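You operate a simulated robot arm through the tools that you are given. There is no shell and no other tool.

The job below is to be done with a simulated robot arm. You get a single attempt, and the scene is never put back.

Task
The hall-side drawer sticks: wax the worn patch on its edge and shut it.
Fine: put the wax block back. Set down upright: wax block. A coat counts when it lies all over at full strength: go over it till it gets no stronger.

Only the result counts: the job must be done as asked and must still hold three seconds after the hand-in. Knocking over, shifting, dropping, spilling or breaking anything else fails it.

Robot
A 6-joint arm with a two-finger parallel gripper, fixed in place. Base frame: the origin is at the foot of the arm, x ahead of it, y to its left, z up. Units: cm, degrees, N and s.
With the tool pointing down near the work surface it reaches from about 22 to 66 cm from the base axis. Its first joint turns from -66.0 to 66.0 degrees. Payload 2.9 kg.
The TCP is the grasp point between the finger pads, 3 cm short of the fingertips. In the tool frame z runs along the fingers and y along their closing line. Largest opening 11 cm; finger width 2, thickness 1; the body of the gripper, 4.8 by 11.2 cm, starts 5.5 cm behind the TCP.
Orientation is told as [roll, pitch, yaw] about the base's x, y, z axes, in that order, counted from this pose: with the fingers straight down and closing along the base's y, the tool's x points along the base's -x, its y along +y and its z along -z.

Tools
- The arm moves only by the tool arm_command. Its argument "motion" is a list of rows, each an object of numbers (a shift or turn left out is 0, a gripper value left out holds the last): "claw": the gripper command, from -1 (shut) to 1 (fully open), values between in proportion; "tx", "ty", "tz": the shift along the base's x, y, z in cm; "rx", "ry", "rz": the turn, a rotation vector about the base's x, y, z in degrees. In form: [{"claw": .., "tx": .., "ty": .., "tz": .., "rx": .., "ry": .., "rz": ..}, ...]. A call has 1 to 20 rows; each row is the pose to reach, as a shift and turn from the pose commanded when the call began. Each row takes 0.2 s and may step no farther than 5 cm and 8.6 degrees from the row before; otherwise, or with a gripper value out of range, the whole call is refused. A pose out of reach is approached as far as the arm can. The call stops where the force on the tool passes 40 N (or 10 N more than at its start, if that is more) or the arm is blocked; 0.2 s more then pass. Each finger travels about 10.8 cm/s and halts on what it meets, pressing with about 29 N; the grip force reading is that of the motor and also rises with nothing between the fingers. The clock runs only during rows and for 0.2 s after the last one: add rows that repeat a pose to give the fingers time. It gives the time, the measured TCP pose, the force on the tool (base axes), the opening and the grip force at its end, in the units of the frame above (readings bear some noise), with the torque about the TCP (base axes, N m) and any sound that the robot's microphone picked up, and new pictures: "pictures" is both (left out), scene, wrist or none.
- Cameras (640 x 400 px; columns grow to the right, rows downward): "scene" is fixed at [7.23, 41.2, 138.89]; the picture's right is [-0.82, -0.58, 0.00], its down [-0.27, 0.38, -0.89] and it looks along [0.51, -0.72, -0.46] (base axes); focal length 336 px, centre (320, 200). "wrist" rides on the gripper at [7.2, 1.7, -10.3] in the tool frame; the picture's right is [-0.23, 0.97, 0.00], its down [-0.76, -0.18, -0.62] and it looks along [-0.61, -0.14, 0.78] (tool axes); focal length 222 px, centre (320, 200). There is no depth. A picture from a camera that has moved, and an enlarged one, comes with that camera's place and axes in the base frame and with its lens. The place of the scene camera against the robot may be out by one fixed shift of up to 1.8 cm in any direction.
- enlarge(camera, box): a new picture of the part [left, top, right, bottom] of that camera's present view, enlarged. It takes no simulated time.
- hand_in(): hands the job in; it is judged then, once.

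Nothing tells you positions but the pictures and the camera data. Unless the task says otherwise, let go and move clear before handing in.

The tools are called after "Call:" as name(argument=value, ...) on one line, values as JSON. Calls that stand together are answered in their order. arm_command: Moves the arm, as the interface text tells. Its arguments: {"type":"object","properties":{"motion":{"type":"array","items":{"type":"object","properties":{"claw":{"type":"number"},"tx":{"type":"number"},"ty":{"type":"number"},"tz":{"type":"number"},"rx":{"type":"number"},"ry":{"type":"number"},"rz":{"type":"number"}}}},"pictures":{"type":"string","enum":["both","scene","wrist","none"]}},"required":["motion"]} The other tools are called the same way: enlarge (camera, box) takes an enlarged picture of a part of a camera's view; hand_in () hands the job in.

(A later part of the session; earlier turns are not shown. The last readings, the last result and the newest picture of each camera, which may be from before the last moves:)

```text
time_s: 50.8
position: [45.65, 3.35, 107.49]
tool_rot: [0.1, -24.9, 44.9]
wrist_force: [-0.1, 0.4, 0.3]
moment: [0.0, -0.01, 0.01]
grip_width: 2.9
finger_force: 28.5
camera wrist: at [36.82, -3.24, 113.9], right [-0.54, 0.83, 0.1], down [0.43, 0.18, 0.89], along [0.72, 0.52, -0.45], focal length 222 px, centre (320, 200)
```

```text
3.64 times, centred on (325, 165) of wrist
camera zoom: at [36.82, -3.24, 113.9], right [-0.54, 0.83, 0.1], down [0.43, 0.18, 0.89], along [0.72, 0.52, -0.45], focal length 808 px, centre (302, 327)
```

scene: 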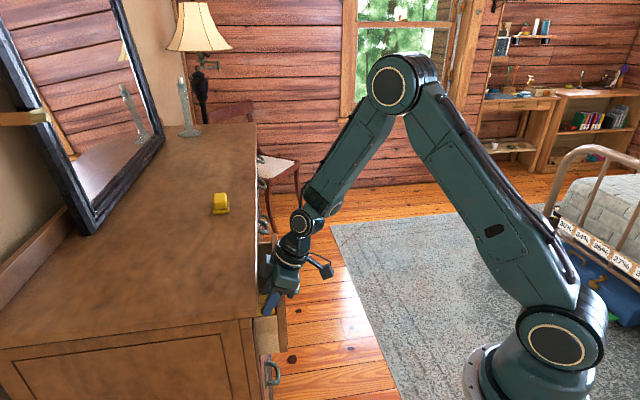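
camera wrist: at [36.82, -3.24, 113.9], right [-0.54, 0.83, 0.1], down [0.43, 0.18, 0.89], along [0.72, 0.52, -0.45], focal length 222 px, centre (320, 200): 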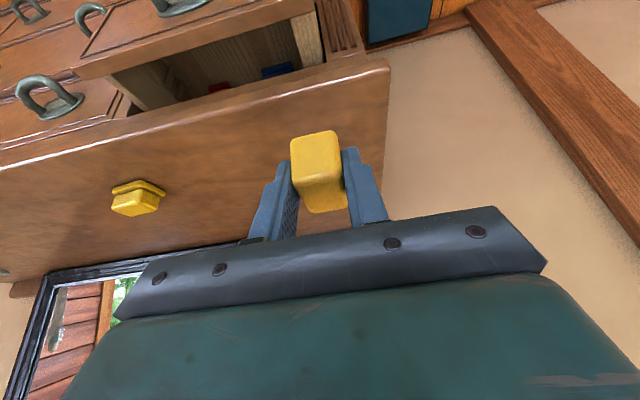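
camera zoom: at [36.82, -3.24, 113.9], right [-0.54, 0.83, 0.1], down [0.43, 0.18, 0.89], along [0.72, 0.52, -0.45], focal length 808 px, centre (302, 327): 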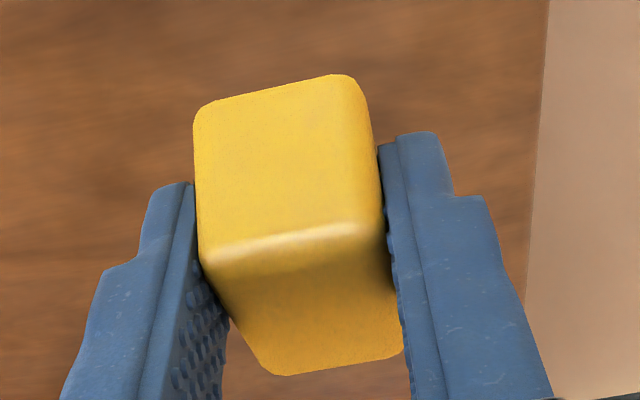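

I can't tell a difference by memory alone. I'll return to the exact earlier top view (yaw 0, no tilt), from which I have a picture from before waxing, and compare.

Call:
arm_command(motion=[{"rx": -5.9, "ry": 5.9}, {"rx": -11.8, "ry": 11.8}, {"rx": -17.7, "ry": 17.7}], pictures="none")

Call:
arm_command(motion=[{"rz": -8, "tz": -1}, {"rz": -16, "tz": -2}, {"rz": -24, "tx": 0.5, "tz": -3}, {"rz": -32, "tx": 1, "ty": 0.5, "tz": -4}, {"rz": -40, "tx": 1.5, "ty": 1, "tz": -5}, {"rz": -45, "tx": 1.55, "ty": 1, "tz": -5.4}], pictures="wrist")

Call:
enlarge(camera="wrist", box=[326, 90, 356, 118])

Call:
enlarge(camera="wrist", box=[318, 74, 358, 134])

```text
time_s: 51.6
position: [45.85, 3.37, 107.52]
tool_rot: [0.1, 0.2, 45.0]
wrist_force: [0.9, 0.6, -0.8]
moment: [-0.01, -0.01, -0.02]
grip_width: 2.93
finger_force: 28.4
```

```text
time_s: 53.0
position: [47.24, 4.48, 101.96]
tool_rot: [0.0, 0.0, -0.2]
wrist_force: [-0.5, 0.2, -1.0]
moment: [-0.02, -0.03, -0.03]
grip_width: 2.92
finger_force: 28.9
camera wrist: at [40.13, 6.04, 112.32], right [0.23, 0.97, 0.0], down [0.76, -0.18, 0.62], along [0.61, -0.14, -0.78], focal length 222 px, centre (320, 200)
```

wrist: 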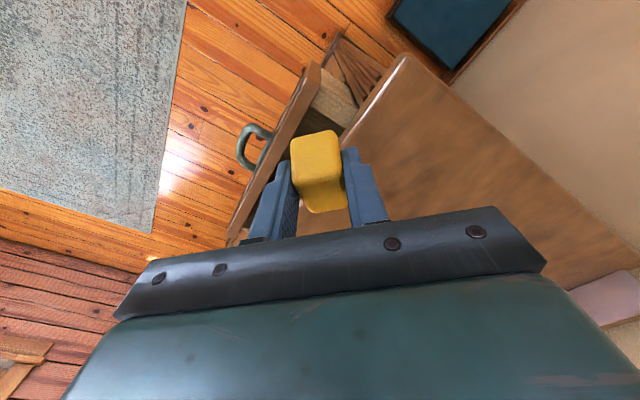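

```text
14.29 times, centred on (341, 104) of wrist
camera zoom: at [40.13, 6.04, 112.32], right [0.23, 0.97, 0.0], down [0.76, -0.18, 0.62], along [0.61, -0.14, -0.78], focal length 3173 px, centre (20, 1571)
```

zoom: 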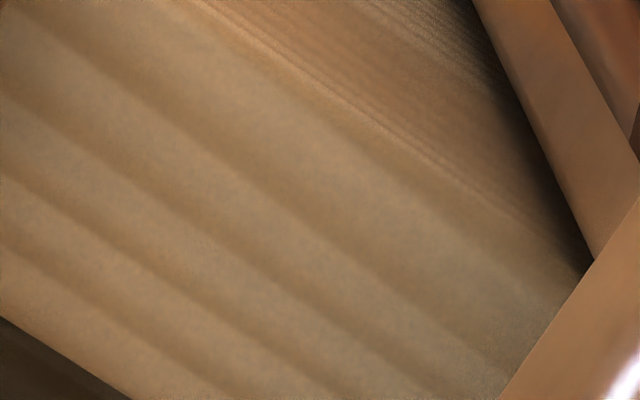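

```text
6.67 times, centred on (338, 104) of wrist
camera zoom: at [40.13, 6.04, 112.32], right [0.23, 0.97, 0.0], down [0.76, -0.18, 0.62], along [0.61, -0.14, -0.78], focal length 1481 px, centre (200, 840)
```

zoom: 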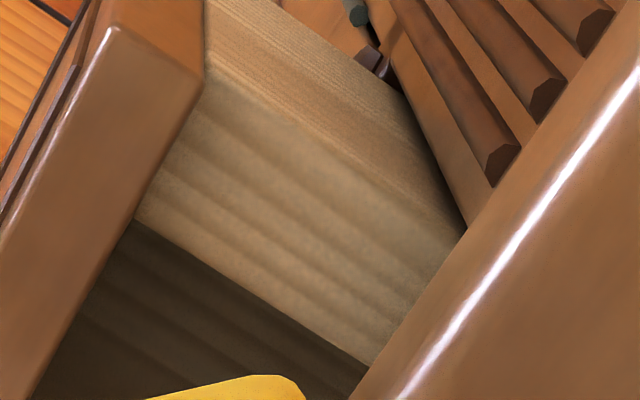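

The before/after pictures look nearly alike here, so I want to rule out other candidate spots. I'll look at the left side face of the drawer closely from the left again.

Call:
arm_command(motion=[{"tx": -3, "ty": 1, "tz": 0, "rz": -8}, {"tx": -6, "ty": 3, "tz": 0, "rz": -16}, {"tx": -9, "ty": 5, "tz": -1, "rz": -24}, {"tx": -10, "ty": 7, "tz": -2, "rz": -32}, {"tx": -11, "ty": 9, "tz": -3, "rz": -40}, {"tx": -11.2, "ty": 9.5, "tz": -4, "rz": -47}], pictures="wrist")

Call:
enlarge(camera="wrist", box=[320, 140, 400, 230])

Call:
enlarge(camera="wrist", box=[335, 150, 380, 222])

Call:
enlarge(camera="scene", box=[245, 295, 293, 355])

```text
time_s: 54.4
position: [36.12, 14.01, 97.82]
tool_rot: [0.0, 0.0, -47.2]
wrist_force: [-0.5, -0.7, 0.0]
moment: [0.0, 0.02, 0.0]
grip_width: 2.93
finger_force: 29.0
camera wrist: at [32.35, 20.39, 108.34], right [0.87, 0.5, 0.0], down [0.39, -0.68, 0.62], along [0.31, -0.54, -0.78], focal length 222 px, centre (320, 200)
```

wrist: 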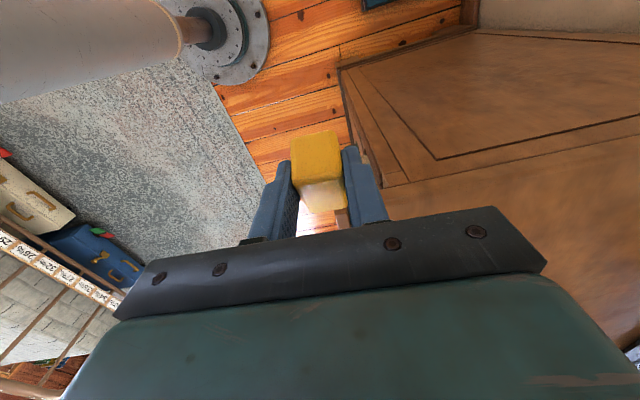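

```text
4.44 times, centred on (360, 185) of wrist
camera zoom: at [32.35, 20.39, 108.34], right [0.87, 0.5, 0.0], down [0.39, -0.68, 0.62], along [0.31, -0.54, -0.78], focal length 987 px, centre (142, 267)
```

zoom: 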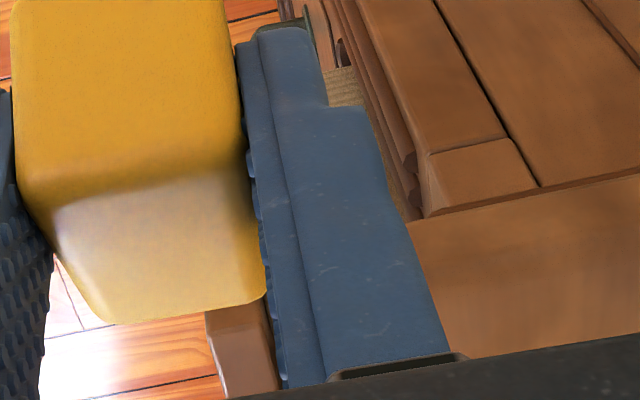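

```text
5.56 times, centred on (358, 186) of wrist
camera zoom: at [32.35, 20.39, 108.34], right [0.87, 0.5, 0.0], down [0.39, -0.68, 0.62], along [0.31, -0.54, -0.78], focal length 1234 px, centre (112, 278)
```

zoom: 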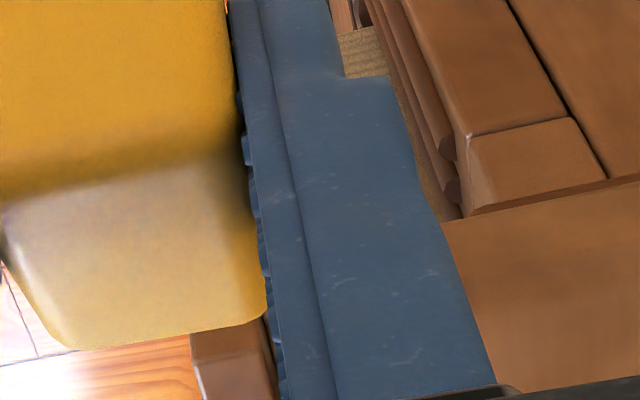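

```text
6.67 times, centred on (269, 325) of scene
camera zoom: at [7.23, 41.2, 138.89], right [-0.82, -0.58, 0.0], down [-0.27, 0.38, -0.89], along [0.51, -0.72, -0.46], focal length 2236 px, centre (660, -633)
```

zoom: 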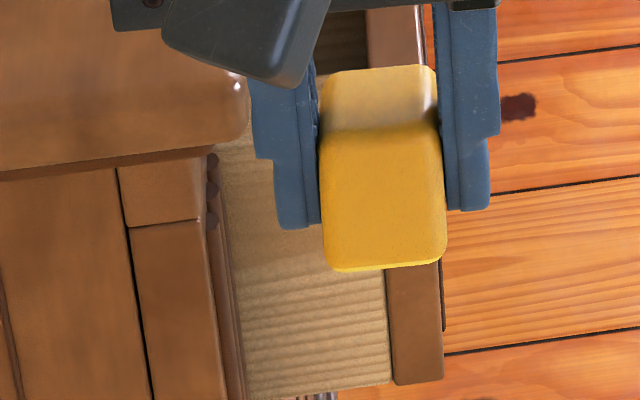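

The gripper hides it; I'll shift so the drawer side falls clear of the fingers.

Call:
arm_command(motion=[{"tx": -1, "ty": -3, "tz": 1.5}, {"tx": -2, "ty": -6, "tz": 3}, {"tx": -3, "ty": -9, "tz": 4}], pictures="wrist")

Call:
enlarge(camera="wrist", box=[370, 80, 450, 190])

Call:
enlarge(camera="scene", box=[245, 295, 293, 355])

```text
time_s: 55.2
position: [32.95, 4.53, 102.01]
tool_rot: [-0.1, 0.1, -47.0]
wrist_force: [0.1, -0.2, 0.1]
moment: [0.05, -0.01, -0.02]
grip_width: 2.92
finger_force: 28.0
camera wrist: at [29.31, 10.99, 112.5], right [0.87, 0.5, 0.0], down [0.39, -0.68, 0.62], along [0.31, -0.54, -0.78], focal length 222 px, centre (320, 200)
```

wrist: 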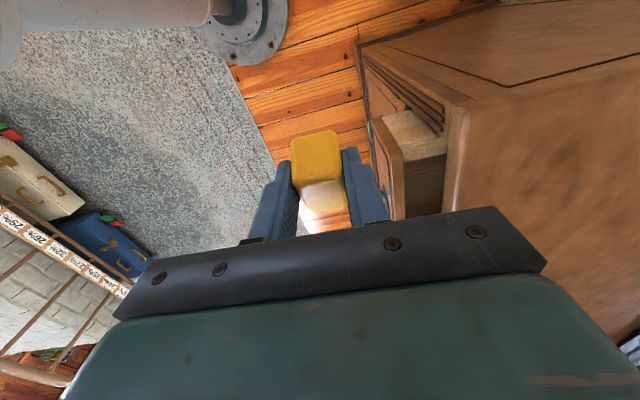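

```text
3.64 times, centred on (410, 135) of wrist
camera zoom: at [29.31, 10.99, 112.5], right [0.87, 0.5, 0.0], down [0.39, -0.68, 0.62], along [0.31, -0.54, -0.78], focal length 808 px, centre (-7, 436)
```

zoom: 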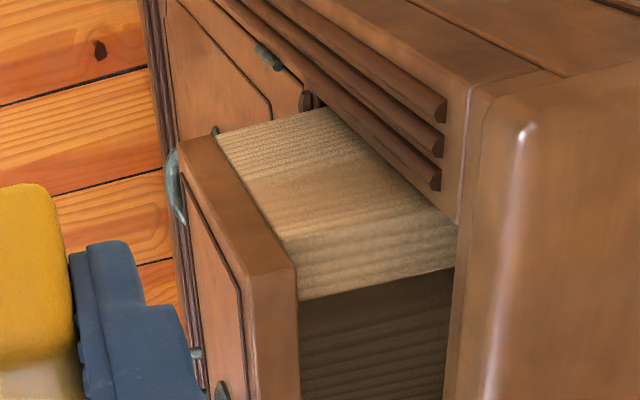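

```text
6.67 times, centred on (269, 325) of scene
camera zoom: at [7.22, 41.2, 138.89], right [-0.82, -0.58, 0.0], down [-0.27, 0.38, -0.89], along [0.51, -0.72, -0.46], focal length 2236 px, centre (660, -633)
```

zoom: 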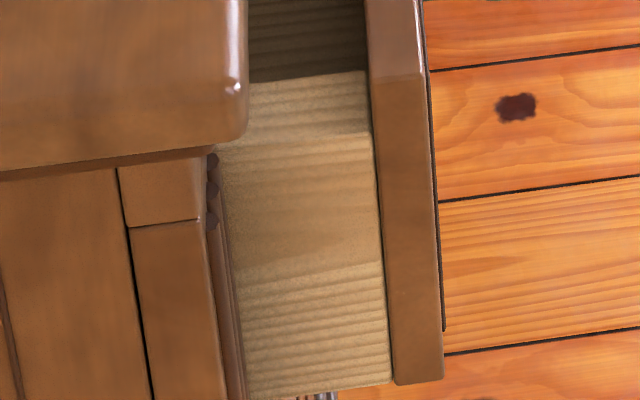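

Call:
enlarge(camera="wrist", box=[395, 110, 445, 165])

Call:
enlarge(camera="wrist", box=[402, 126, 442, 160])

```text
7.27 times, centred on (420, 138) of wrist
camera zoom: at [29.31, 10.99, 112.5], right [0.87, 0.5, 0.0], down [0.39, -0.68, 0.62], along [0.31, -0.54, -0.78], focal length 1615 px, centre (-407, 654)
```

zoom: 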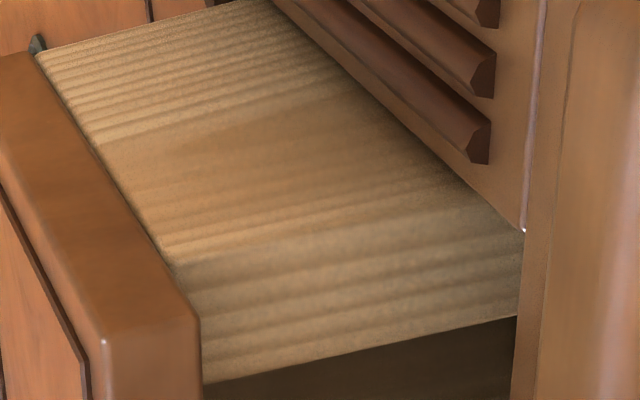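

```text
11.76 times, centred on (422, 143) of wrist
camera zoom: at [29.31, 10.99, 112.5], right [0.87, 0.5, 0.0], down [0.39, -0.68, 0.62], along [0.31, -0.54, -0.78], focal length 2613 px, centre (-880, 871)
```

zoom: 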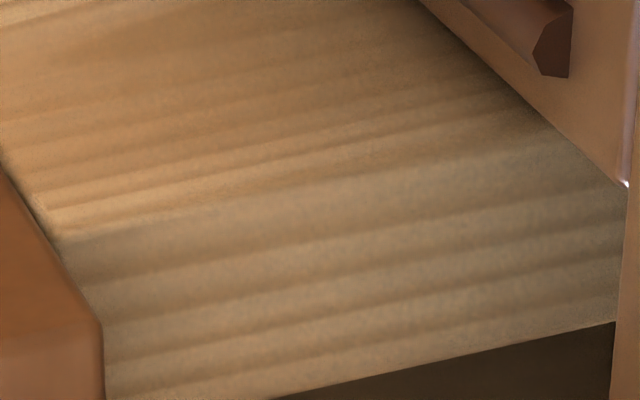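

The left rail's top has a greyish tint that stops at its outer edge. To judge, I'll compare with the right wall's top edge from a similar angle.

Call:
arm_command(motion=[{"tx": 2.6, "ty": -3, "tz": 0.2, "rz": 5}, {"tx": 5.2, "ty": -6, "tz": 0.4, "rz": 10}, {"tx": 7.8, "ty": -9, "tz": 0.6, "rz": 15}, {"tx": 10.4, "ty": -12, "tz": 0.8, "rz": 20}, {"tx": 13, "ty": -15, "tz": 1, "rz": 25}, {"tx": 15.6, "ty": -18, "tz": 1.2, "rz": 30}, {"tx": 18.2, "ty": -21, "tz": 1.4, "rz": 35}, {"tx": 20.8, "ty": -24, "tz": 1.6, "rz": 40}, {"tx": 23.4, "ty": -27, "tz": 1.8, "rz": 44}, {"tx": 26, "ty": -30, "tz": 2, "rz": 47}], pictures="wrist")

Call:
enlarge(camera="wrist", box=[390, 90, 460, 160])

```text
time_s: 57.4
position: [59.27, -25.18, 104.41]
tool_rot: [0.1, 0.0, 0.1]
wrist_force: [0.9, -0.3, 0.5]
moment: [0.04, -0.02, -0.01]
grip_width: 2.92
finger_force: 28.6
camera wrist: at [52.0, -23.45, 114.65], right [0.23, 0.97, 0.0], down [0.76, -0.18, 0.62], along [0.61, -0.14, -0.78], focal length 222 px, centre (320, 200)
```

wrist: 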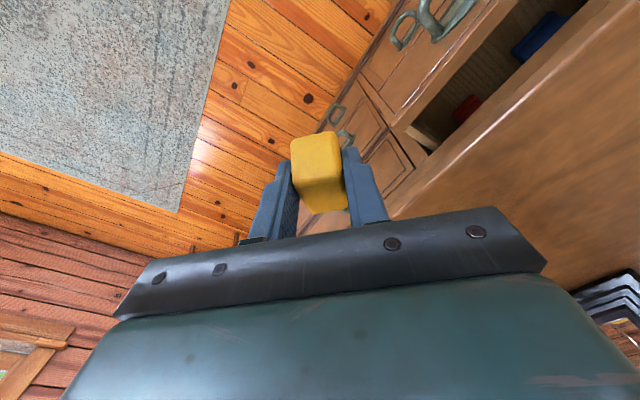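

```text
5.71 times, centred on (425, 125) of wrist
camera zoom: at [52.0, -23.45, 114.65], right [0.23, 0.97, 0.0], down [0.76, -0.18, 0.62], along [0.61, -0.14, -0.78], focal length 1269 px, centre (-280, 629)
```

zoom: 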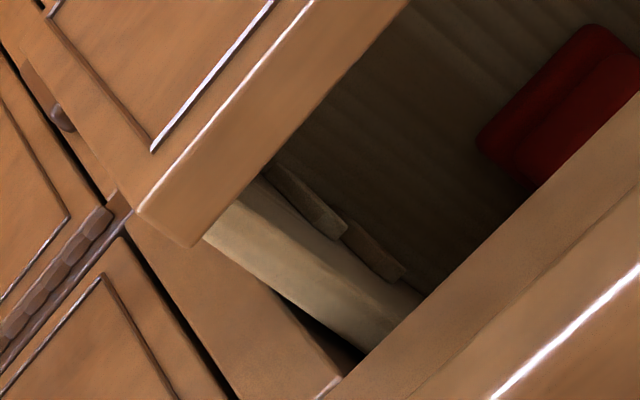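

Call:
enlarge(camera="wrist", box=[408, 112, 444, 156])

Call:
enlarge(camera="wrist", box=[410, 118, 432, 140])

Call:
enlarge(camera="wrist", box=[420, 0, 600, 150])

```text
9.09 times, centred on (426, 134) of wrist
camera zoom: at [52.0, -23.45, 114.65], right [0.23, 0.97, 0.0], down [0.76, -0.18, 0.62], along [0.61, -0.14, -0.78], focal length 2019 px, centre (-644, 800)
```

zoom: 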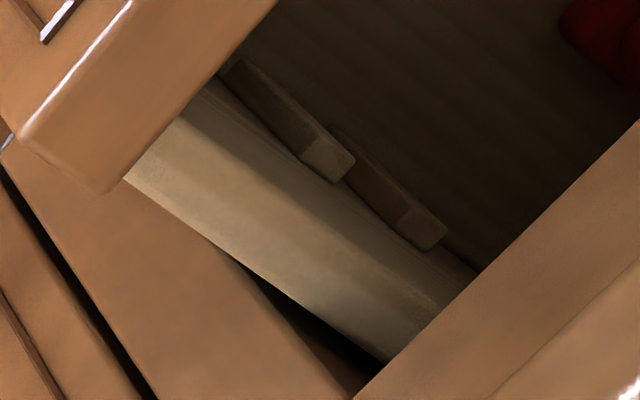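

```text
16.00 times, centred on (421, 129) of wrist
camera zoom: at [52.0, -23.45, 114.65], right [0.23, 0.97, 0.0], down [0.76, -0.18, 0.62], along [0.61, -0.14, -0.78], focal length 3554 px, centre (-1296, 1336)
```

zoom: 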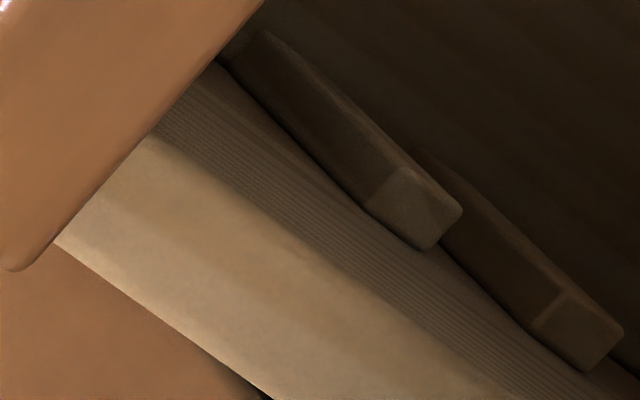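

```text
2.67 times, centred on (510, 75) of wrist
camera zoom: at [52.0, -23.45, 114.65], right [0.23, 0.97, 0.0], down [0.76, -0.18, 0.62], along [0.61, -0.14, -0.78], focal length 592 px, centre (-187, 533)
```

zoom: 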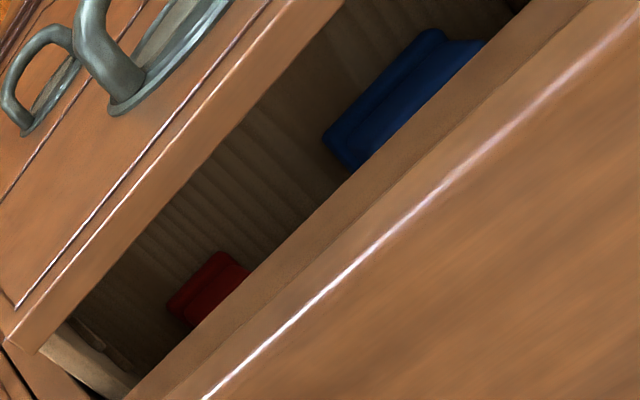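

The right wall's top looks much the same, so the tint may just be lighting; the thick left rail still stands out as the one made for waxing. I'll return there and rub considerably more, then compare again.

Call:
arm_command(motion=[{"tx": -1.7, "ty": 3.6, "tz": 0.4, "rz": 5.6}, {"tx": -3.4, "ty": 7.2, "tz": 0.8, "rz": 11.2}, {"tx": -5.1, "ty": 10.8, "tz": 1.2, "rz": 16.8}, {"tx": -6.8, "ty": 14.4, "tz": 1.6, "rz": 22.5}, {"tx": -8.5, "ty": 18, "tz": 2, "rz": 28.1}, {"tx": -10.2, "ty": 21.6, "tz": 2.4, "rz": 33.7}, {"tx": -11.9, "ty": 25.2, "tz": 2.9, "rz": 39.4}, {"tx": -13.35, "ty": 28.5, "tz": 3.4, "rz": 45}], pictures="none")

Call:
arm_command(motion=[{"rx": 5.9, "ry": -5.9}, {"rx": 11.8, "ry": -11.8}, {"rx": 17.7, "ry": -17.7}, {"rx": 17.7, "ry": -17.7}], pictures="wrist")

Call:
enlarge(camera="wrist", box=[285, 10, 330, 70])

```text
time_s: 59.2
position: [45.86, 3.26, 107.1]
tool_rot: [0.1, -0.1, 45.1]
wrist_force: [-0.4, -0.6, -0.5]
moment: [-0.01, -0.02, -0.01]
grip_width: 2.92
finger_force: 28.7
```

```text
time_s: 60.2
position: [45.76, 3.36, 107.14]
tool_rot: [0.2, -25.1, 44.9]
wrist_force: [0.0, 0.0, -0.4]
moment: [0.03, 0.0, 0.0]
grip_width: 2.91
finger_force: 29.2
camera wrist: at [36.86, -3.25, 113.59], right [-0.54, 0.83, 0.1], down [0.43, 0.17, 0.89], along [0.72, 0.52, -0.45], focal length 222 px, centre (320, 200)
```

wrist: 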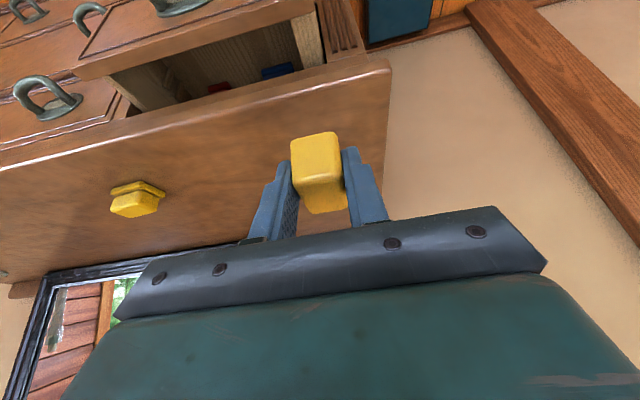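

```text
6.67 times, centred on (308, 40) of wrist
camera zoom: at [36.86, -3.25, 113.59], right [-0.54, 0.83, 0.1], down [0.43, 0.17, 0.89], along [0.72, 0.52, -0.45], focal length 1481 px, centre (403, 1267)
```

zoom: 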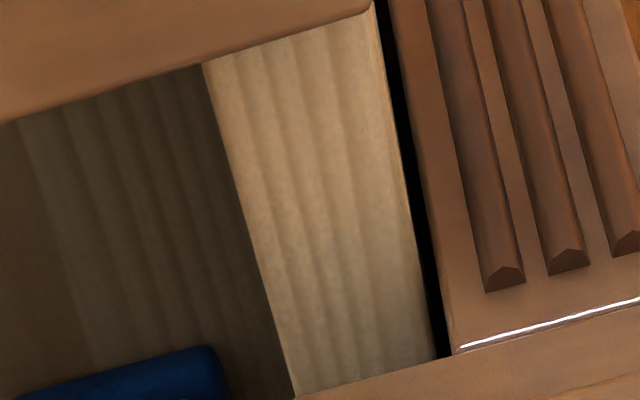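

Compared with the picture after the first rub, the grooves now look paler and more muted, so a film does seem to be building. I'll go on rubbing at similar pressure.

Call:
arm_command(motion=[{"tz": -4}, {"tz": -8}, {"tz": -12}, {"tz": -16}, {"tz": -17.4}, {"tx": 0.6, "ty": 0.5, "tz": -17.4}, {"tx": 1.2, "ty": 1.0, "tz": -17.4}, {"tx": 1.78, "ty": 1.38, "tz": -17.4}, {"tx": 1.78, "ty": 1.38, "tz": -18.4}, {"tx": 1.78, "ty": 1.38, "tz": -19.4}, {"tx": 1.78, "ty": 1.38, "tz": -19.9}, {"tx": 1.78, "ty": 1.38, "tz": -20.12}], pictures="none")

```text
time_s: 62.8
position: [47.6, 4.71, 87.2]
tool_rot: [0.0, -25.2, 44.9]
wrist_force: [-2.0, -0.7, 4.4]
moment: [-0.02, 0.09, -0.01]
grip_width: 2.91
finger_force: 29.3
```

Call:
arm_command(motion=[{"tz": -0.07}, {"tx": 0.3, "ty": -0.3, "tz": -0.07}, {"tx": 0.6, "ty": -0.6, "tz": -0.07}, {"tx": 0.3, "ty": -0.3, "tz": -0.07}, {"tz": -0.07}, {"tx": -0.3, "ty": 0.3, "tz": -0.07}, {"tx": -0.6, "ty": 0.6, "tz": -0.07}, {"tx": -0.3, "ty": 0.3, "tz": -0.07}, {"tz": -0.07}, {"tx": 0.3, "ty": -0.3, "tz": -0.07}, {"tx": 0.6, "ty": -0.6, "tz": -0.07}, {"tx": 0.3, "ty": -0.3, "tz": -0.07}, {"tz": -0.07}, {"tx": -0.3, "ty": 0.3, "tz": -0.07}, {"tx": -0.6, "ty": 0.6, "tz": -0.07}, {"tx": -0.3, "ty": 0.3, "tz": -0.07}, {"tz": -0.07}], pictures="none")

Call:
arm_command(motion=[{"tx": 0.1, "ty": 0.1}, {"tx": 0.4, "ty": -0.2}, {"tx": 0.7, "ty": -0.5}, {"tx": 0.4, "ty": -0.2}, {"tx": 0.1, "ty": 0.1}, {"tx": -0.2, "ty": 0.4}, {"tx": -0.5, "ty": 0.7}, {"tx": -0.2, "ty": 0.4}, {"tx": 0.1, "ty": 0.1}, {"tx": -0.1, "ty": -0.1}, {"tx": 0.2, "ty": -0.4}, {"tx": 0.5, "ty": -0.7}, {"tx": 0.2, "ty": -0.4}, {"tx": -0.1, "ty": -0.1}, {"tx": -0.4, "ty": 0.2}, {"tx": -0.7, "ty": 0.5}, {"tx": -0.4, "ty": 0.2}, {"tx": -0.1, "ty": -0.1}, {"tx": 0, "ty": 0}], pictures="none")

Call:
arm_command(motion=[{"tx": 0.3, "ty": -0.3}, {"tx": 0.6, "ty": -0.6}, {"tx": 0.9, "ty": -0.9}, {"tx": 0.6, "ty": -0.6}, {"tx": 0.3, "ty": -0.3}, {"tx": 0, "ty": 0}, {"tx": -0.3, "ty": 0.3}, {"tx": -0.6, "ty": 0.6}, {"tx": -0.9, "ty": 0.9}, {"tx": -0.6, "ty": 0.6}, {"tx": -0.3, "ty": 0.3}, {"tx": 0, "ty": 0}, {"tx": 0.3, "ty": -0.3}, {"tx": 0.6, "ty": -0.6}, {"tx": 0.3, "ty": -0.3}, {"tx": 0, "ty": 0}, {"tx": -0.3, "ty": 0.3}, {"tx": -0.6, "ty": 0.6}, {"tx": -0.3, "ty": 0.3}, {"tx": 0, "ty": 0}], pictures="none")

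```text
time_s: 66.4
position: [47.38, 4.8, 87.17]
tool_rot: [0.2, -25.0, 45.1]
wrist_force: [-1.6, 3.9, 8.7]
moment: [0.09, 0.01, 0.02]
grip_width: 2.92
finger_force: 29.0
```

```text
time_s: 70.4
position: [47.43, 4.68, 87.15]
tool_rot: [-0.1, -25.0, 45.0]
wrist_force: [0.3, -0.1, -0.1]
moment: [0.03, 0.0, 0.05]
grip_width: 2.92
finger_force: 28.9
```

```text
time_s: 74.6
position: [47.65, 4.63, 87.23]
tool_rot: [0.0, -25.0, 45.1]
wrist_force: [0.4, -0.8, -0.7]
moment: [0.01, 0.01, 0.0]
grip_width: 2.95
finger_force: 28.4
```

Contact was lost partway; I'll lower a touch more and repeat with checks.

Call:
arm_command(motion=[{"tz": -0.07}, {"tz": -0.12}], pictures="none")

```text
time_s: 75.2
position: [47.76, 4.74, 87.0]
tool_rot: [0.0, -25.0, 45.0]
wrist_force: [0.1, 0.4, 1.8]
moment: [-0.04, 0.06, 0.05]
grip_width: 2.92
finger_force: 28.9
```

Call:
arm_command(motion=[{"tz": -0.08}, {"tx": 0.3, "ty": -0.3, "tz": -0.08}, {"tx": 0.6, "ty": -0.6, "tz": -0.08}, {"tx": 0.3, "ty": -0.3, "tz": -0.08}, {"tz": -0.08}, {"tx": -0.3, "ty": 0.3, "tz": -0.08}, {"tx": -0.6, "ty": 0.6, "tz": -0.08}, {"tx": -0.3, "ty": 0.3, "tz": -0.08}, {"tz": -0.08}], pictures="none")

Call:
arm_command(motion=[{"tx": 0.3, "ty": -0.3}, {"tx": 0.6, "ty": -0.6}, {"tx": 0.3, "ty": -0.3}, {"tx": 0, "ty": 0}, {"tx": -0.3, "ty": 0.3}, {"tx": -0.6, "ty": 0.6}, {"tx": -0.3, "ty": 0.3}, {"tx": 0, "ty": 0}], pictures="none")

Call:
arm_command(motion=[{"tz": -0.04}, {"tx": 0.3, "ty": -0.3, "tz": -0.04}, {"tx": 0.6, "ty": -0.6, "tz": -0.04}, {"tx": 0.3, "ty": -0.3, "tz": -0.04}, {"tx": 0, "ty": 0, "tz": -0.04}, {"tx": -0.3, "ty": 0.3, "tz": -0.04}, {"tx": -0.6, "ty": 0.6, "tz": -0.04}, {"tx": -0.3, "ty": 0.3, "tz": -0.04}, {"tx": 0, "ty": 0, "tz": -0.04}], pictures="wrist")

Call:
enlarge(camera="wrist", box=[230, 90, 430, 220])

Call:
enlarge(camera="scene", box=[245, 285, 293, 345])

```text
time_s: 77.2
position: [47.48, 4.8, 87.0]
tool_rot: [0.2, -25.1, 45.1]
wrist_force: [-3.5, 5.6, 21.0]
moment: [0.21, 0.03, 0.02]
grip_width: 2.92
finger_force: 29.7
```

```text
time_s: 79.0
position: [47.48, 4.89, 86.92]
tool_rot: [0.2, -24.9, 45.0]
wrist_force: [-1.5, 2.8, 8.8]
moment: [0.09, -0.02, 0.03]
grip_width: 2.9
finger_force: 29.2
```

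```text
time_s: 81.0
position: [47.57, 4.95, 86.92]
tool_rot: [0.1, -25.0, 45.1]
wrist_force: [-0.1, 0.2, -0.1]
moment: [-0.01, 0.03, -0.01]
grip_width: 2.92
finger_force: 29.3
camera wrist: at [38.66, -1.78, 93.38], right [-0.54, 0.83, 0.1], down [0.43, 0.18, 0.89], along [0.72, 0.52, -0.45], focal length 222 px, centre (320, 200)
```

wrist: 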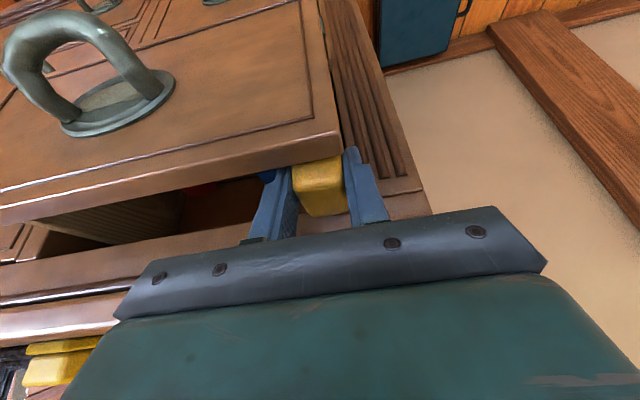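

```text
3.08 times, centred on (330, 155) of wrist
camera zoom: at [38.66, -1.78, 93.38], right [-0.54, 0.83, 0.1], down [0.43, 0.18, 0.89], along [0.72, 0.52, -0.45], focal length 684 px, centre (289, 338)
```

zoom: 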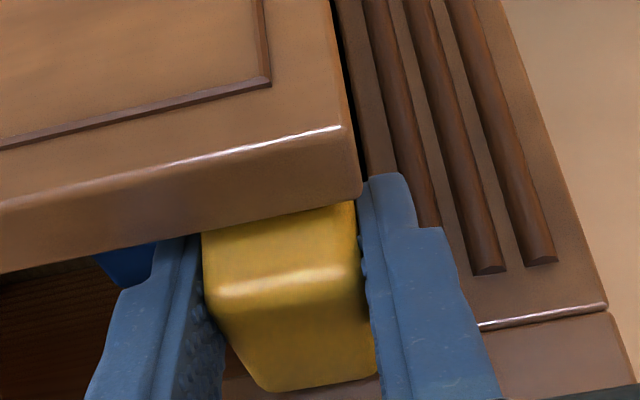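

```text
6.67 times, centred on (269, 315) of scene
camera zoom: at [7.22, 41.2, 138.89], right [-0.82, -0.58, 0.0], down [-0.27, 0.38, -0.89], along [0.51, -0.72, -0.46], focal length 2236 px, centre (660, -567)
```

zoom: 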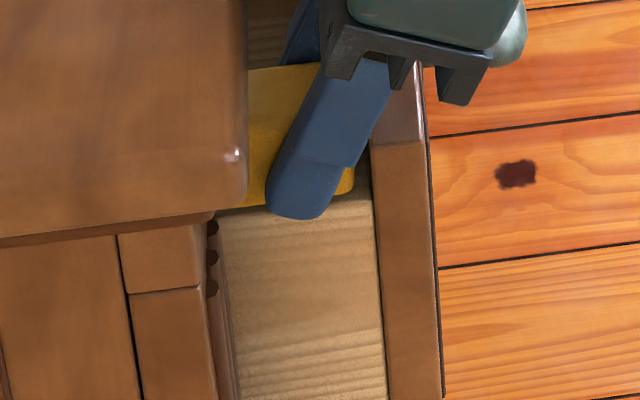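

The block keeps creeping up in the grip. I'll back out and look at both the rail and the block.

Call:
arm_command(motion=[{"tz": 0.6}, {"tz": 1.6}, {"tz": 3.03}, {"tx": -0.6, "ty": -0.5, "tz": 3.03}, {"tx": -1.2, "ty": -1.0, "tz": 3.03}, {"tx": -1.78, "ty": -1.38, "tz": 3.03}, {"tx": -1.78, "ty": -1.38, "tz": 5}, {"tx": -1.78, "ty": -1.38, "tz": 9}, {"tx": -1.78, "ty": -1.38, "tz": 13}, {"tx": -1.78, "ty": -1.38, "tz": 17}, {"tx": -1.78, "ty": -1.38, "tz": 20.43}], pictures="wrist")

Call:
enlarge(camera="wrist", box=[285, 10, 330, 70])

Call:
enlarge(camera="wrist", box=[290, 30, 325, 70])

Call:
enlarge(camera="scene", box=[255, 300, 281, 324])

Call:
enlarge(camera="wrist", box=[270, 110, 380, 220])

Call:
enlarge(camera="scene", box=[240, 190, 320, 270])

```text
time_s: 83.4
position: [45.65, 3.59, 107.56]
tool_rot: [0.1, -25.0, 44.9]
wrist_force: [0.2, -0.6, -0.2]
moment: [0.0, 0.0, 0.0]
grip_width: 2.93
finger_force: 28.8
camera wrist: at [36.78, -2.96, 113.89], right [-0.54, 0.83, 0.1], down [0.43, 0.18, 0.89], along [0.72, 0.52, -0.45], focal length 222 px, centre (320, 200)
```

wrist: 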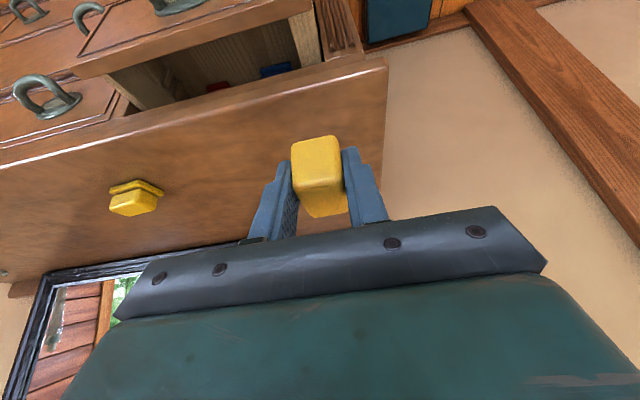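

```text
6.67 times, centred on (308, 40) of wrist
camera zoom: at [36.78, -2.96, 113.89], right [-0.54, 0.83, 0.1], down [0.43, 0.18, 0.89], along [0.72, 0.52, -0.45], focal length 1481 px, centre (403, 1267)
```

zoom: 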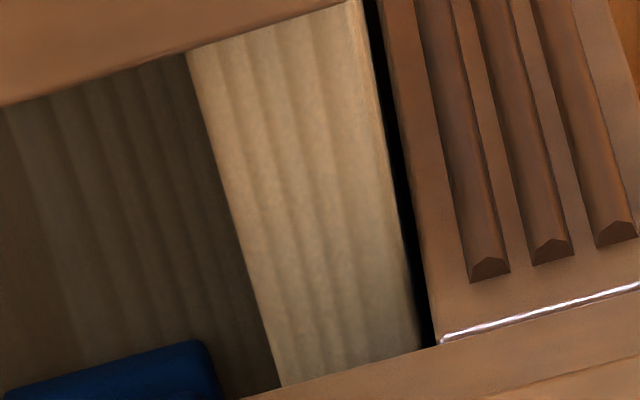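

```text
10.00 times, centred on (308, 50) of wrist
camera zoom: at [36.78, -2.96, 113.89], right [-0.54, 0.83, 0.1], down [0.43, 0.18, 0.89], along [0.72, 0.52, -0.45], focal length 2221 px, centre (445, 1700)
```

zoom: 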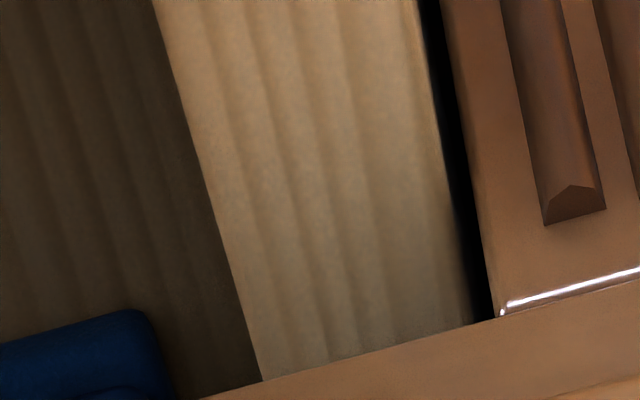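

```text
16.00 times, centred on (268, 312) of scene
camera zoom: at [7.23, 41.2, 138.89], right [-0.82, -0.58, 0.0], down [-0.27, 0.38, -0.89], along [0.51, -0.72, -0.46], focal length 5368 px, centre (1152, -1592)
```

zoom: 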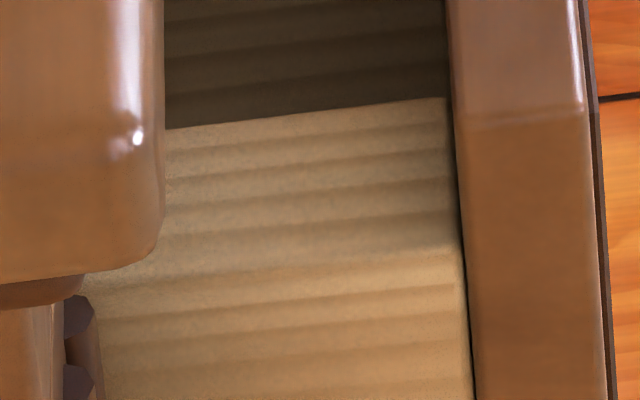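

```text
3.64 times, centred on (325, 165) of wrist
camera zoom: at [36.78, -2.96, 113.89], right [-0.54, 0.83, 0.1], down [0.43, 0.18, 0.89], along [0.72, 0.52, -0.45], focal length 808 px, centre (302, 327)
```

zoom: 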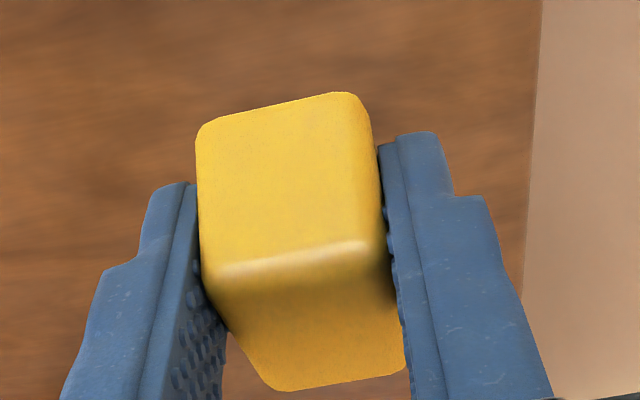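

```text
5.00 times, centred on (280, 230) of scene
camera zoom: at [7.23, 41.2, 138.89], right [-0.82, -0.58, 0.0], down [-0.27, 0.38, -0.89], along [0.51, -0.72, -0.46], focal length 1677 px, centre (520, 50)
```

zoom: 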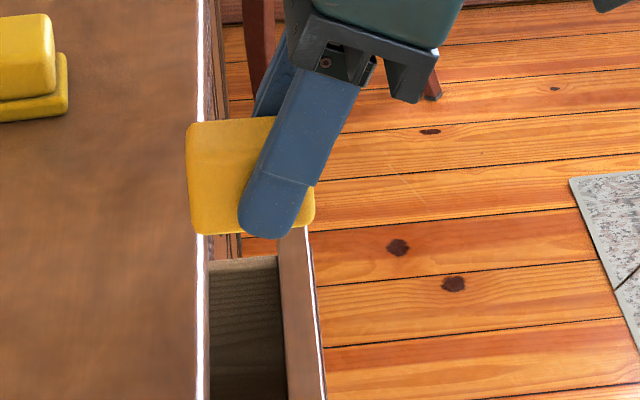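

Little visible difference between these pictures. I'll inspect the other drawer edges—panel top, right wall—at high zoom from here for any distinct worn spot.

Call:
enlarge(camera="wrist", box=[70, 30, 200, 115])

Call:
enlarge(camera="wrist", box=[180, 0, 330, 80])

Call:
enlarge(camera="scene", box=[250, 235, 300, 300])

Call:
enlarge(camera="scene", box=[250, 290, 300, 360])

```text
4.71 times, centred on (135, 72) of wrist
camera zoom: at [36.78, -2.96, 113.89], right [-0.54, 0.83, 0.1], down [0.43, 0.18, 0.89], along [0.72, 0.52, -0.45], focal length 1045 px, centre (1191, 800)
```

zoom: 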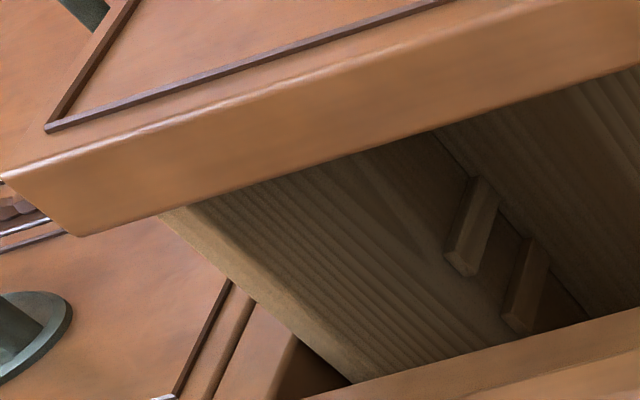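

```text
4.27 times, centred on (255, 40) of wrist
camera zoom: at [36.78, -2.96, 113.89], right [-0.54, 0.83, 0.1], down [0.43, 0.18, 0.89], along [0.72, 0.52, -0.45], focal length 948 px, centre (597, 883)
```

zoom: 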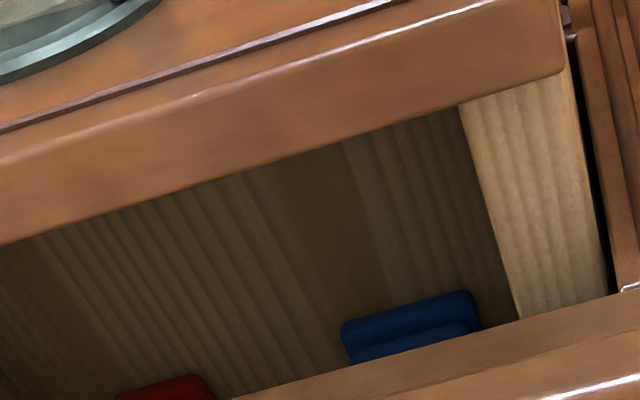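

```text
6.15 times, centred on (275, 268) of scene
camera zoom: at [7.23, 41.2, 138.89], right [-0.82, -0.58, 0.0], down [-0.27, 0.38, -0.89], along [0.51, -0.72, -0.46], focal length 2064 px, centre (597, -215)
```

zoom: 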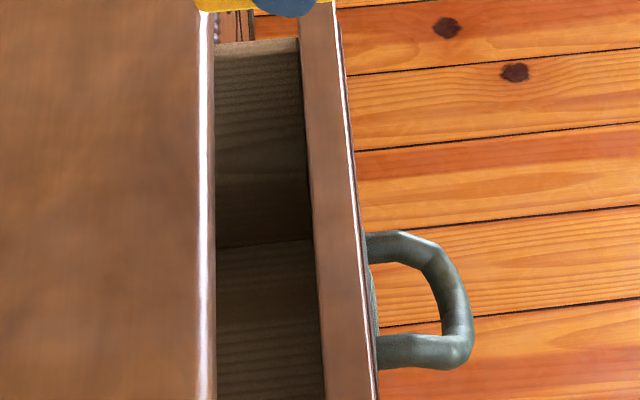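

```text
5.71 times, centred on (275, 325) of scene
camera zoom: at [7.23, 41.2, 138.89], right [-0.82, -0.58, 0.0], down [-0.27, 0.38, -0.89], along [0.51, -0.72, -0.46], focal length 1917 px, centre (577, -514)
```

zoom: 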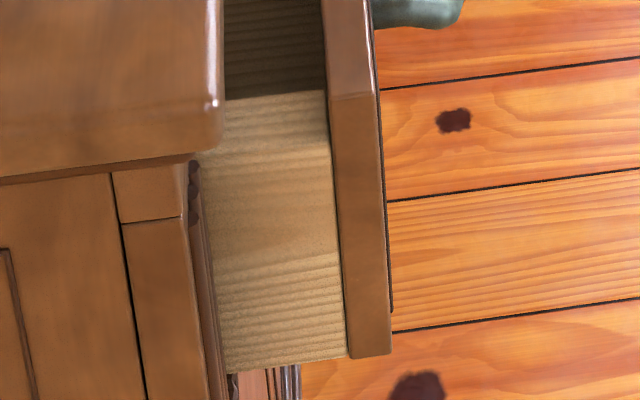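

Nothing else looks worn, so the thick left rail must be it. The block has crept ~0.7 cm up in the grip, so I'll set it back in its place, inspect the rail unobstructed from the same earlier viewpoints, and re-grip only if more waxing is needed.

Call:
arm_command(motion=[{"tx": 2, "ty": -0.4, "rz": -8.2}, {"tx": 4, "ty": -0.8, "rz": -16.4}, {"tx": 6, "ty": -1.2, "rz": -24.6}, {"tx": 8, "ty": -1.6, "rz": -32.8}, {"tx": 10, "ty": -2.0, "rz": -41}, {"tx": 12, "ty": -2.4, "rz": -49.2}, {"tx": 14, "ty": -2.8, "rz": -57.4}, {"tx": 16, "ty": -3.2, "rz": -65.6}, {"tx": 18, "ty": -3.6, "rz": -73.8}, {"tx": 20, "ty": -4.0, "rz": -82}, {"tx": 21.4, "ty": -4.0, "rz": -90}, {"tx": 21.4, "ty": -4.0, "tz": -4, "rz": -90}, {"tx": 21.4, "ty": -4.0, "tz": -8, "rz": -90}, {"tx": 21.4, "ty": -4.0, "tz": -10, "rz": -90}])

Call:
enlarge(camera="wrist", box=[220, 80, 440, 230])

Call:
enlarge(camera="scene", box=[180, 180, 260, 250])

```text
time_s: 86.4
position: [67.27, -0.49, 97.25]
tool_rot: [0.0, -25.0, -45.1]
wrist_force: [0.7, -0.2, -0.7]
moment: [-0.01, 0.01, -0.01]
grip_width: 2.92
finger_force: 28.8
camera wrist: at [60.82, 8.35, 103.63], right [0.83, 0.54, 0.1], down [0.18, -0.43, 0.89], along [0.52, -0.72, -0.45], focal length 222 px, centre (320, 200)
```

scene: 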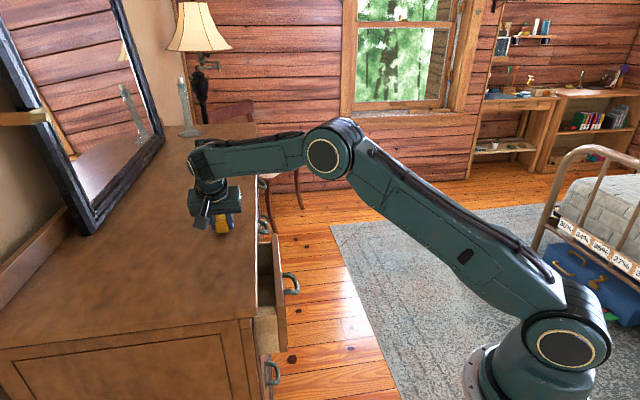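
wrist: 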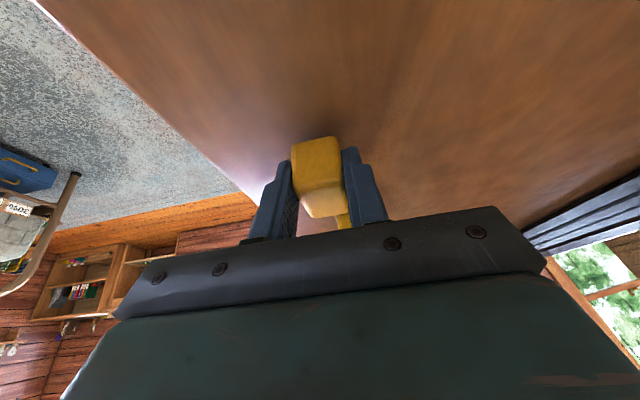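

```text
2.67 times, centred on (330, 155) of wrist
camera zoom: at [60.82, 8.35, 103.63], right [0.83, 0.54, 0.1], down [0.18, -0.43, 0.89], along [0.52, -0.72, -0.45], focal length 592 px, centre (293, 320)
```

zoom: 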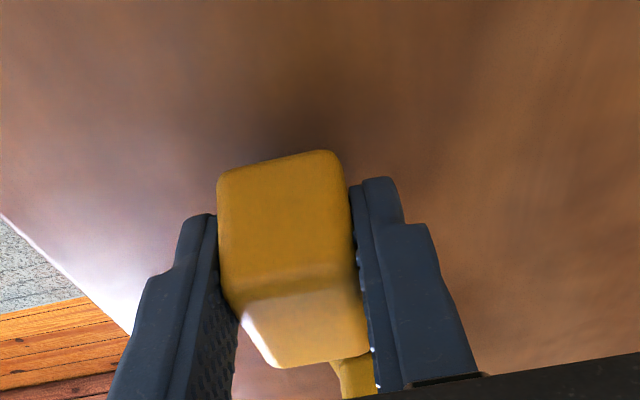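

```text
5.71 times, centred on (220, 215) of scene
camera zoom: at [7.23, 41.2, 138.89], right [-0.82, -0.58, 0.0], down [-0.27, 0.38, -0.89], along [0.51, -0.72, -0.46], focal length 1917 px, centre (891, 114)
```

zoom: 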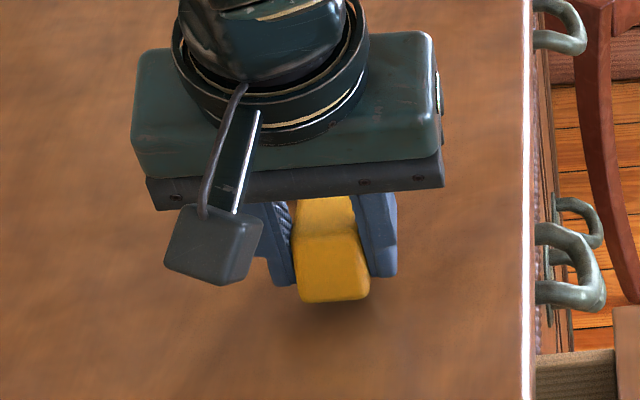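

Call:
arm_command(motion=[{"tz": -0.3}, {"tz": -0.5}, {"tz": -0.6}], pictures="none")

Call:
arm_command(motion=[{"tz": -0.1}, {"tz": -0.15}], pictures="none")

Call:
arm_command(motion=[{"tz": -0.05}, {"tz": -0.1}], pictures="none")

```text
time_s: 87.2
position: [67.3, -0.72, 96.67]
tool_rot: [0.0, -25.0, -45.1]
wrist_force: [1.0, 0.2, -0.5]
moment: [-0.02, 0.0, 0.02]
grip_width: 2.92
finger_force: 28.8
```

```text
time_s: 87.8
position: [67.32, -0.53, 96.64]
tool_rot: [-0.1, -25.0, -44.9]
wrist_force: [0.1, -0.1, -0.4]
moment: [0.02, 0.05, 0.0]
grip_width: 2.91
finger_force: 29.5
```

```text
time_s: 88.4
position: [67.15, -0.59, 96.6]
tool_rot: [0.0, -25.0, -44.9]
wrist_force: [0.0, -0.4, 0.3]
moment: [0.02, 0.0, -0.02]
grip_width: 2.92
finger_force: 29.1
```

Call:
arm_command(motion=[{"tz": -0.05}, {"tz": -0.1}], pictures="none")

Call:
arm_command(motion=[{"tz": -0.05}, {"tz": -0.08}], pictures="wrist")

Call:
enlarge(camera="scene", box=[190, 190, 250, 250])

```text
time_s: 89.0
position: [67.08, -0.64, 96.4]
tool_rot: [0.0, -25.0, -44.9]
wrist_force: [-0.7, -0.4, -0.5]
moment: [0.0, 0.01, 0.02]
grip_width: 2.92
finger_force: 29.1
```

```text
time_s: 89.6
position: [67.15, -0.57, 96.34]
tool_rot: [0.0, -25.0, -45.0]
wrist_force: [-0.3, 0.1, 0.0]
moment: [0.01, -0.03, 0.02]
grip_width: 2.89
finger_force: 28.6
camera wrist: at [60.71, 8.29, 102.8], right [0.83, 0.54, 0.1], down [0.18, -0.43, 0.89], along [0.52, -0.72, -0.45], focal length 222 px, centre (320, 200)
```

wrist: 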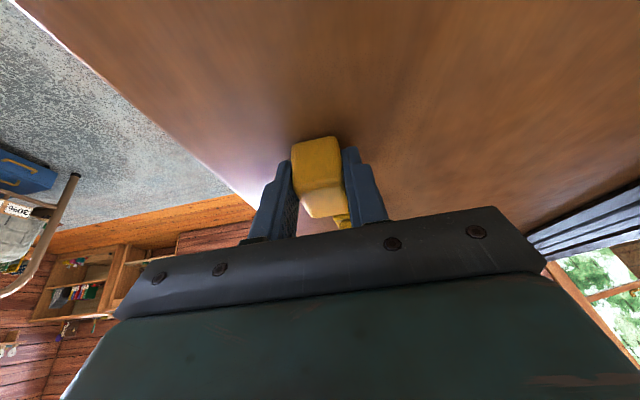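

```text
6.67 times, centred on (220, 220) of scene
camera zoom: at [7.23, 41.2, 138.89], right [-0.82, -0.58, 0.0], down [-0.27, 0.38, -0.89], along [0.51, -0.72, -0.46], focal length 2236 px, centre (987, 67)
```

zoom: 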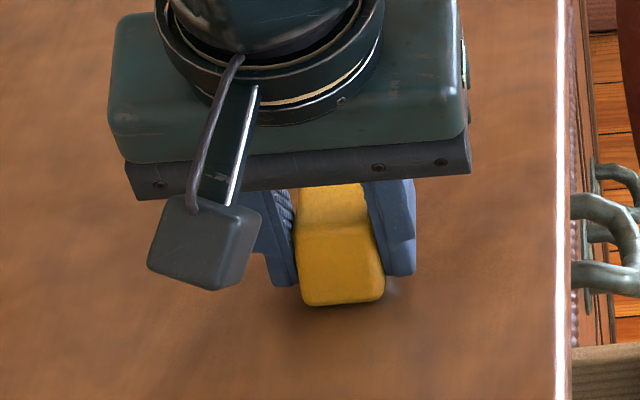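

Call:
arm_command(motion=[{"tz": -0.05}, {"tz": -0.1}], pictures="none")

Call:
arm_command(motion=[{"tz": -0.05}], pictures="none")

Call:
arm_command(motion=[{"tz": -0.05}], pictures="wrist")

Call:
enlarge(camera="wrist", box=[260, 110, 400, 230])

```text
time_s: 90.2
position: [67.31, -0.68, 96.36]
tool_rot: [0.1, -25.0, -45.0]
wrist_force: [0.0, 0.7, 0.0]
moment: [0.02, 0.01, -0.02]
grip_width: 2.94
finger_force: 28.6
```

```text
time_s: 90.6
position: [67.19, -0.63, 96.14]
tool_rot: [0.1, -25.1, -44.9]
wrist_force: [0.0, -0.5, 2.2]
moment: [-0.02, 0.03, 0.02]
grip_width: 2.94
finger_force: 29.0
```

```text
time_s: 91.0
position: [67.08, -0.51, 96.25]
tool_rot: [0.1, -25.2, -45.1]
wrist_force: [-2.5, -0.4, 7.6]
moment: [-0.01, 0.2, 0.06]
grip_width: 2.92
finger_force: 29.5
camera wrist: at [60.66, 8.28, 102.63], right [0.83, 0.54, 0.1], down [0.17, -0.43, 0.89], along [0.52, -0.72, -0.45], focal length 222 px, centre (320, 200)
```

wrist: 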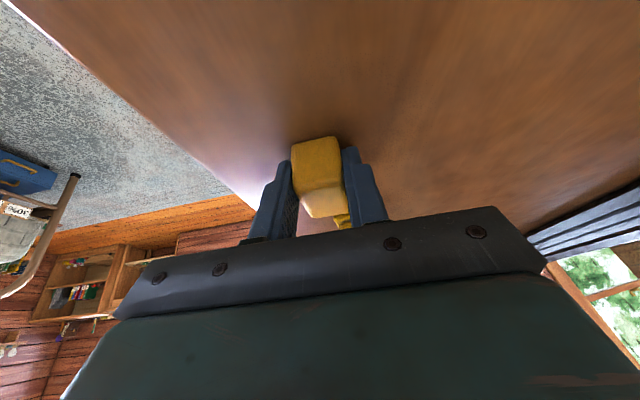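

```text
3.33 times, centred on (330, 170) of wrist
camera zoom: at [60.66, 8.28, 102.63], right [0.83, 0.54, 0.1], down [0.17, -0.43, 0.89], along [0.52, -0.72, -0.45], focal length 740 px, centre (287, 300)
```

zoom: 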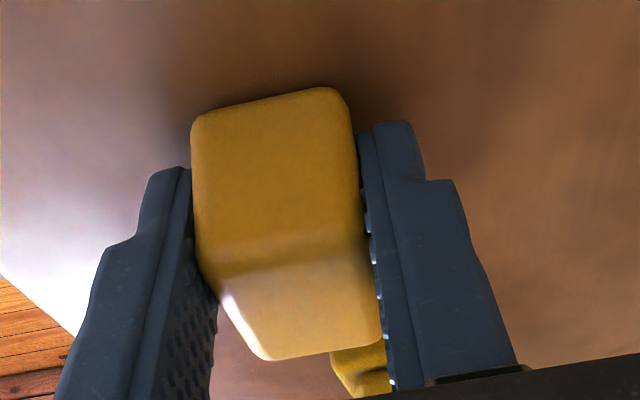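

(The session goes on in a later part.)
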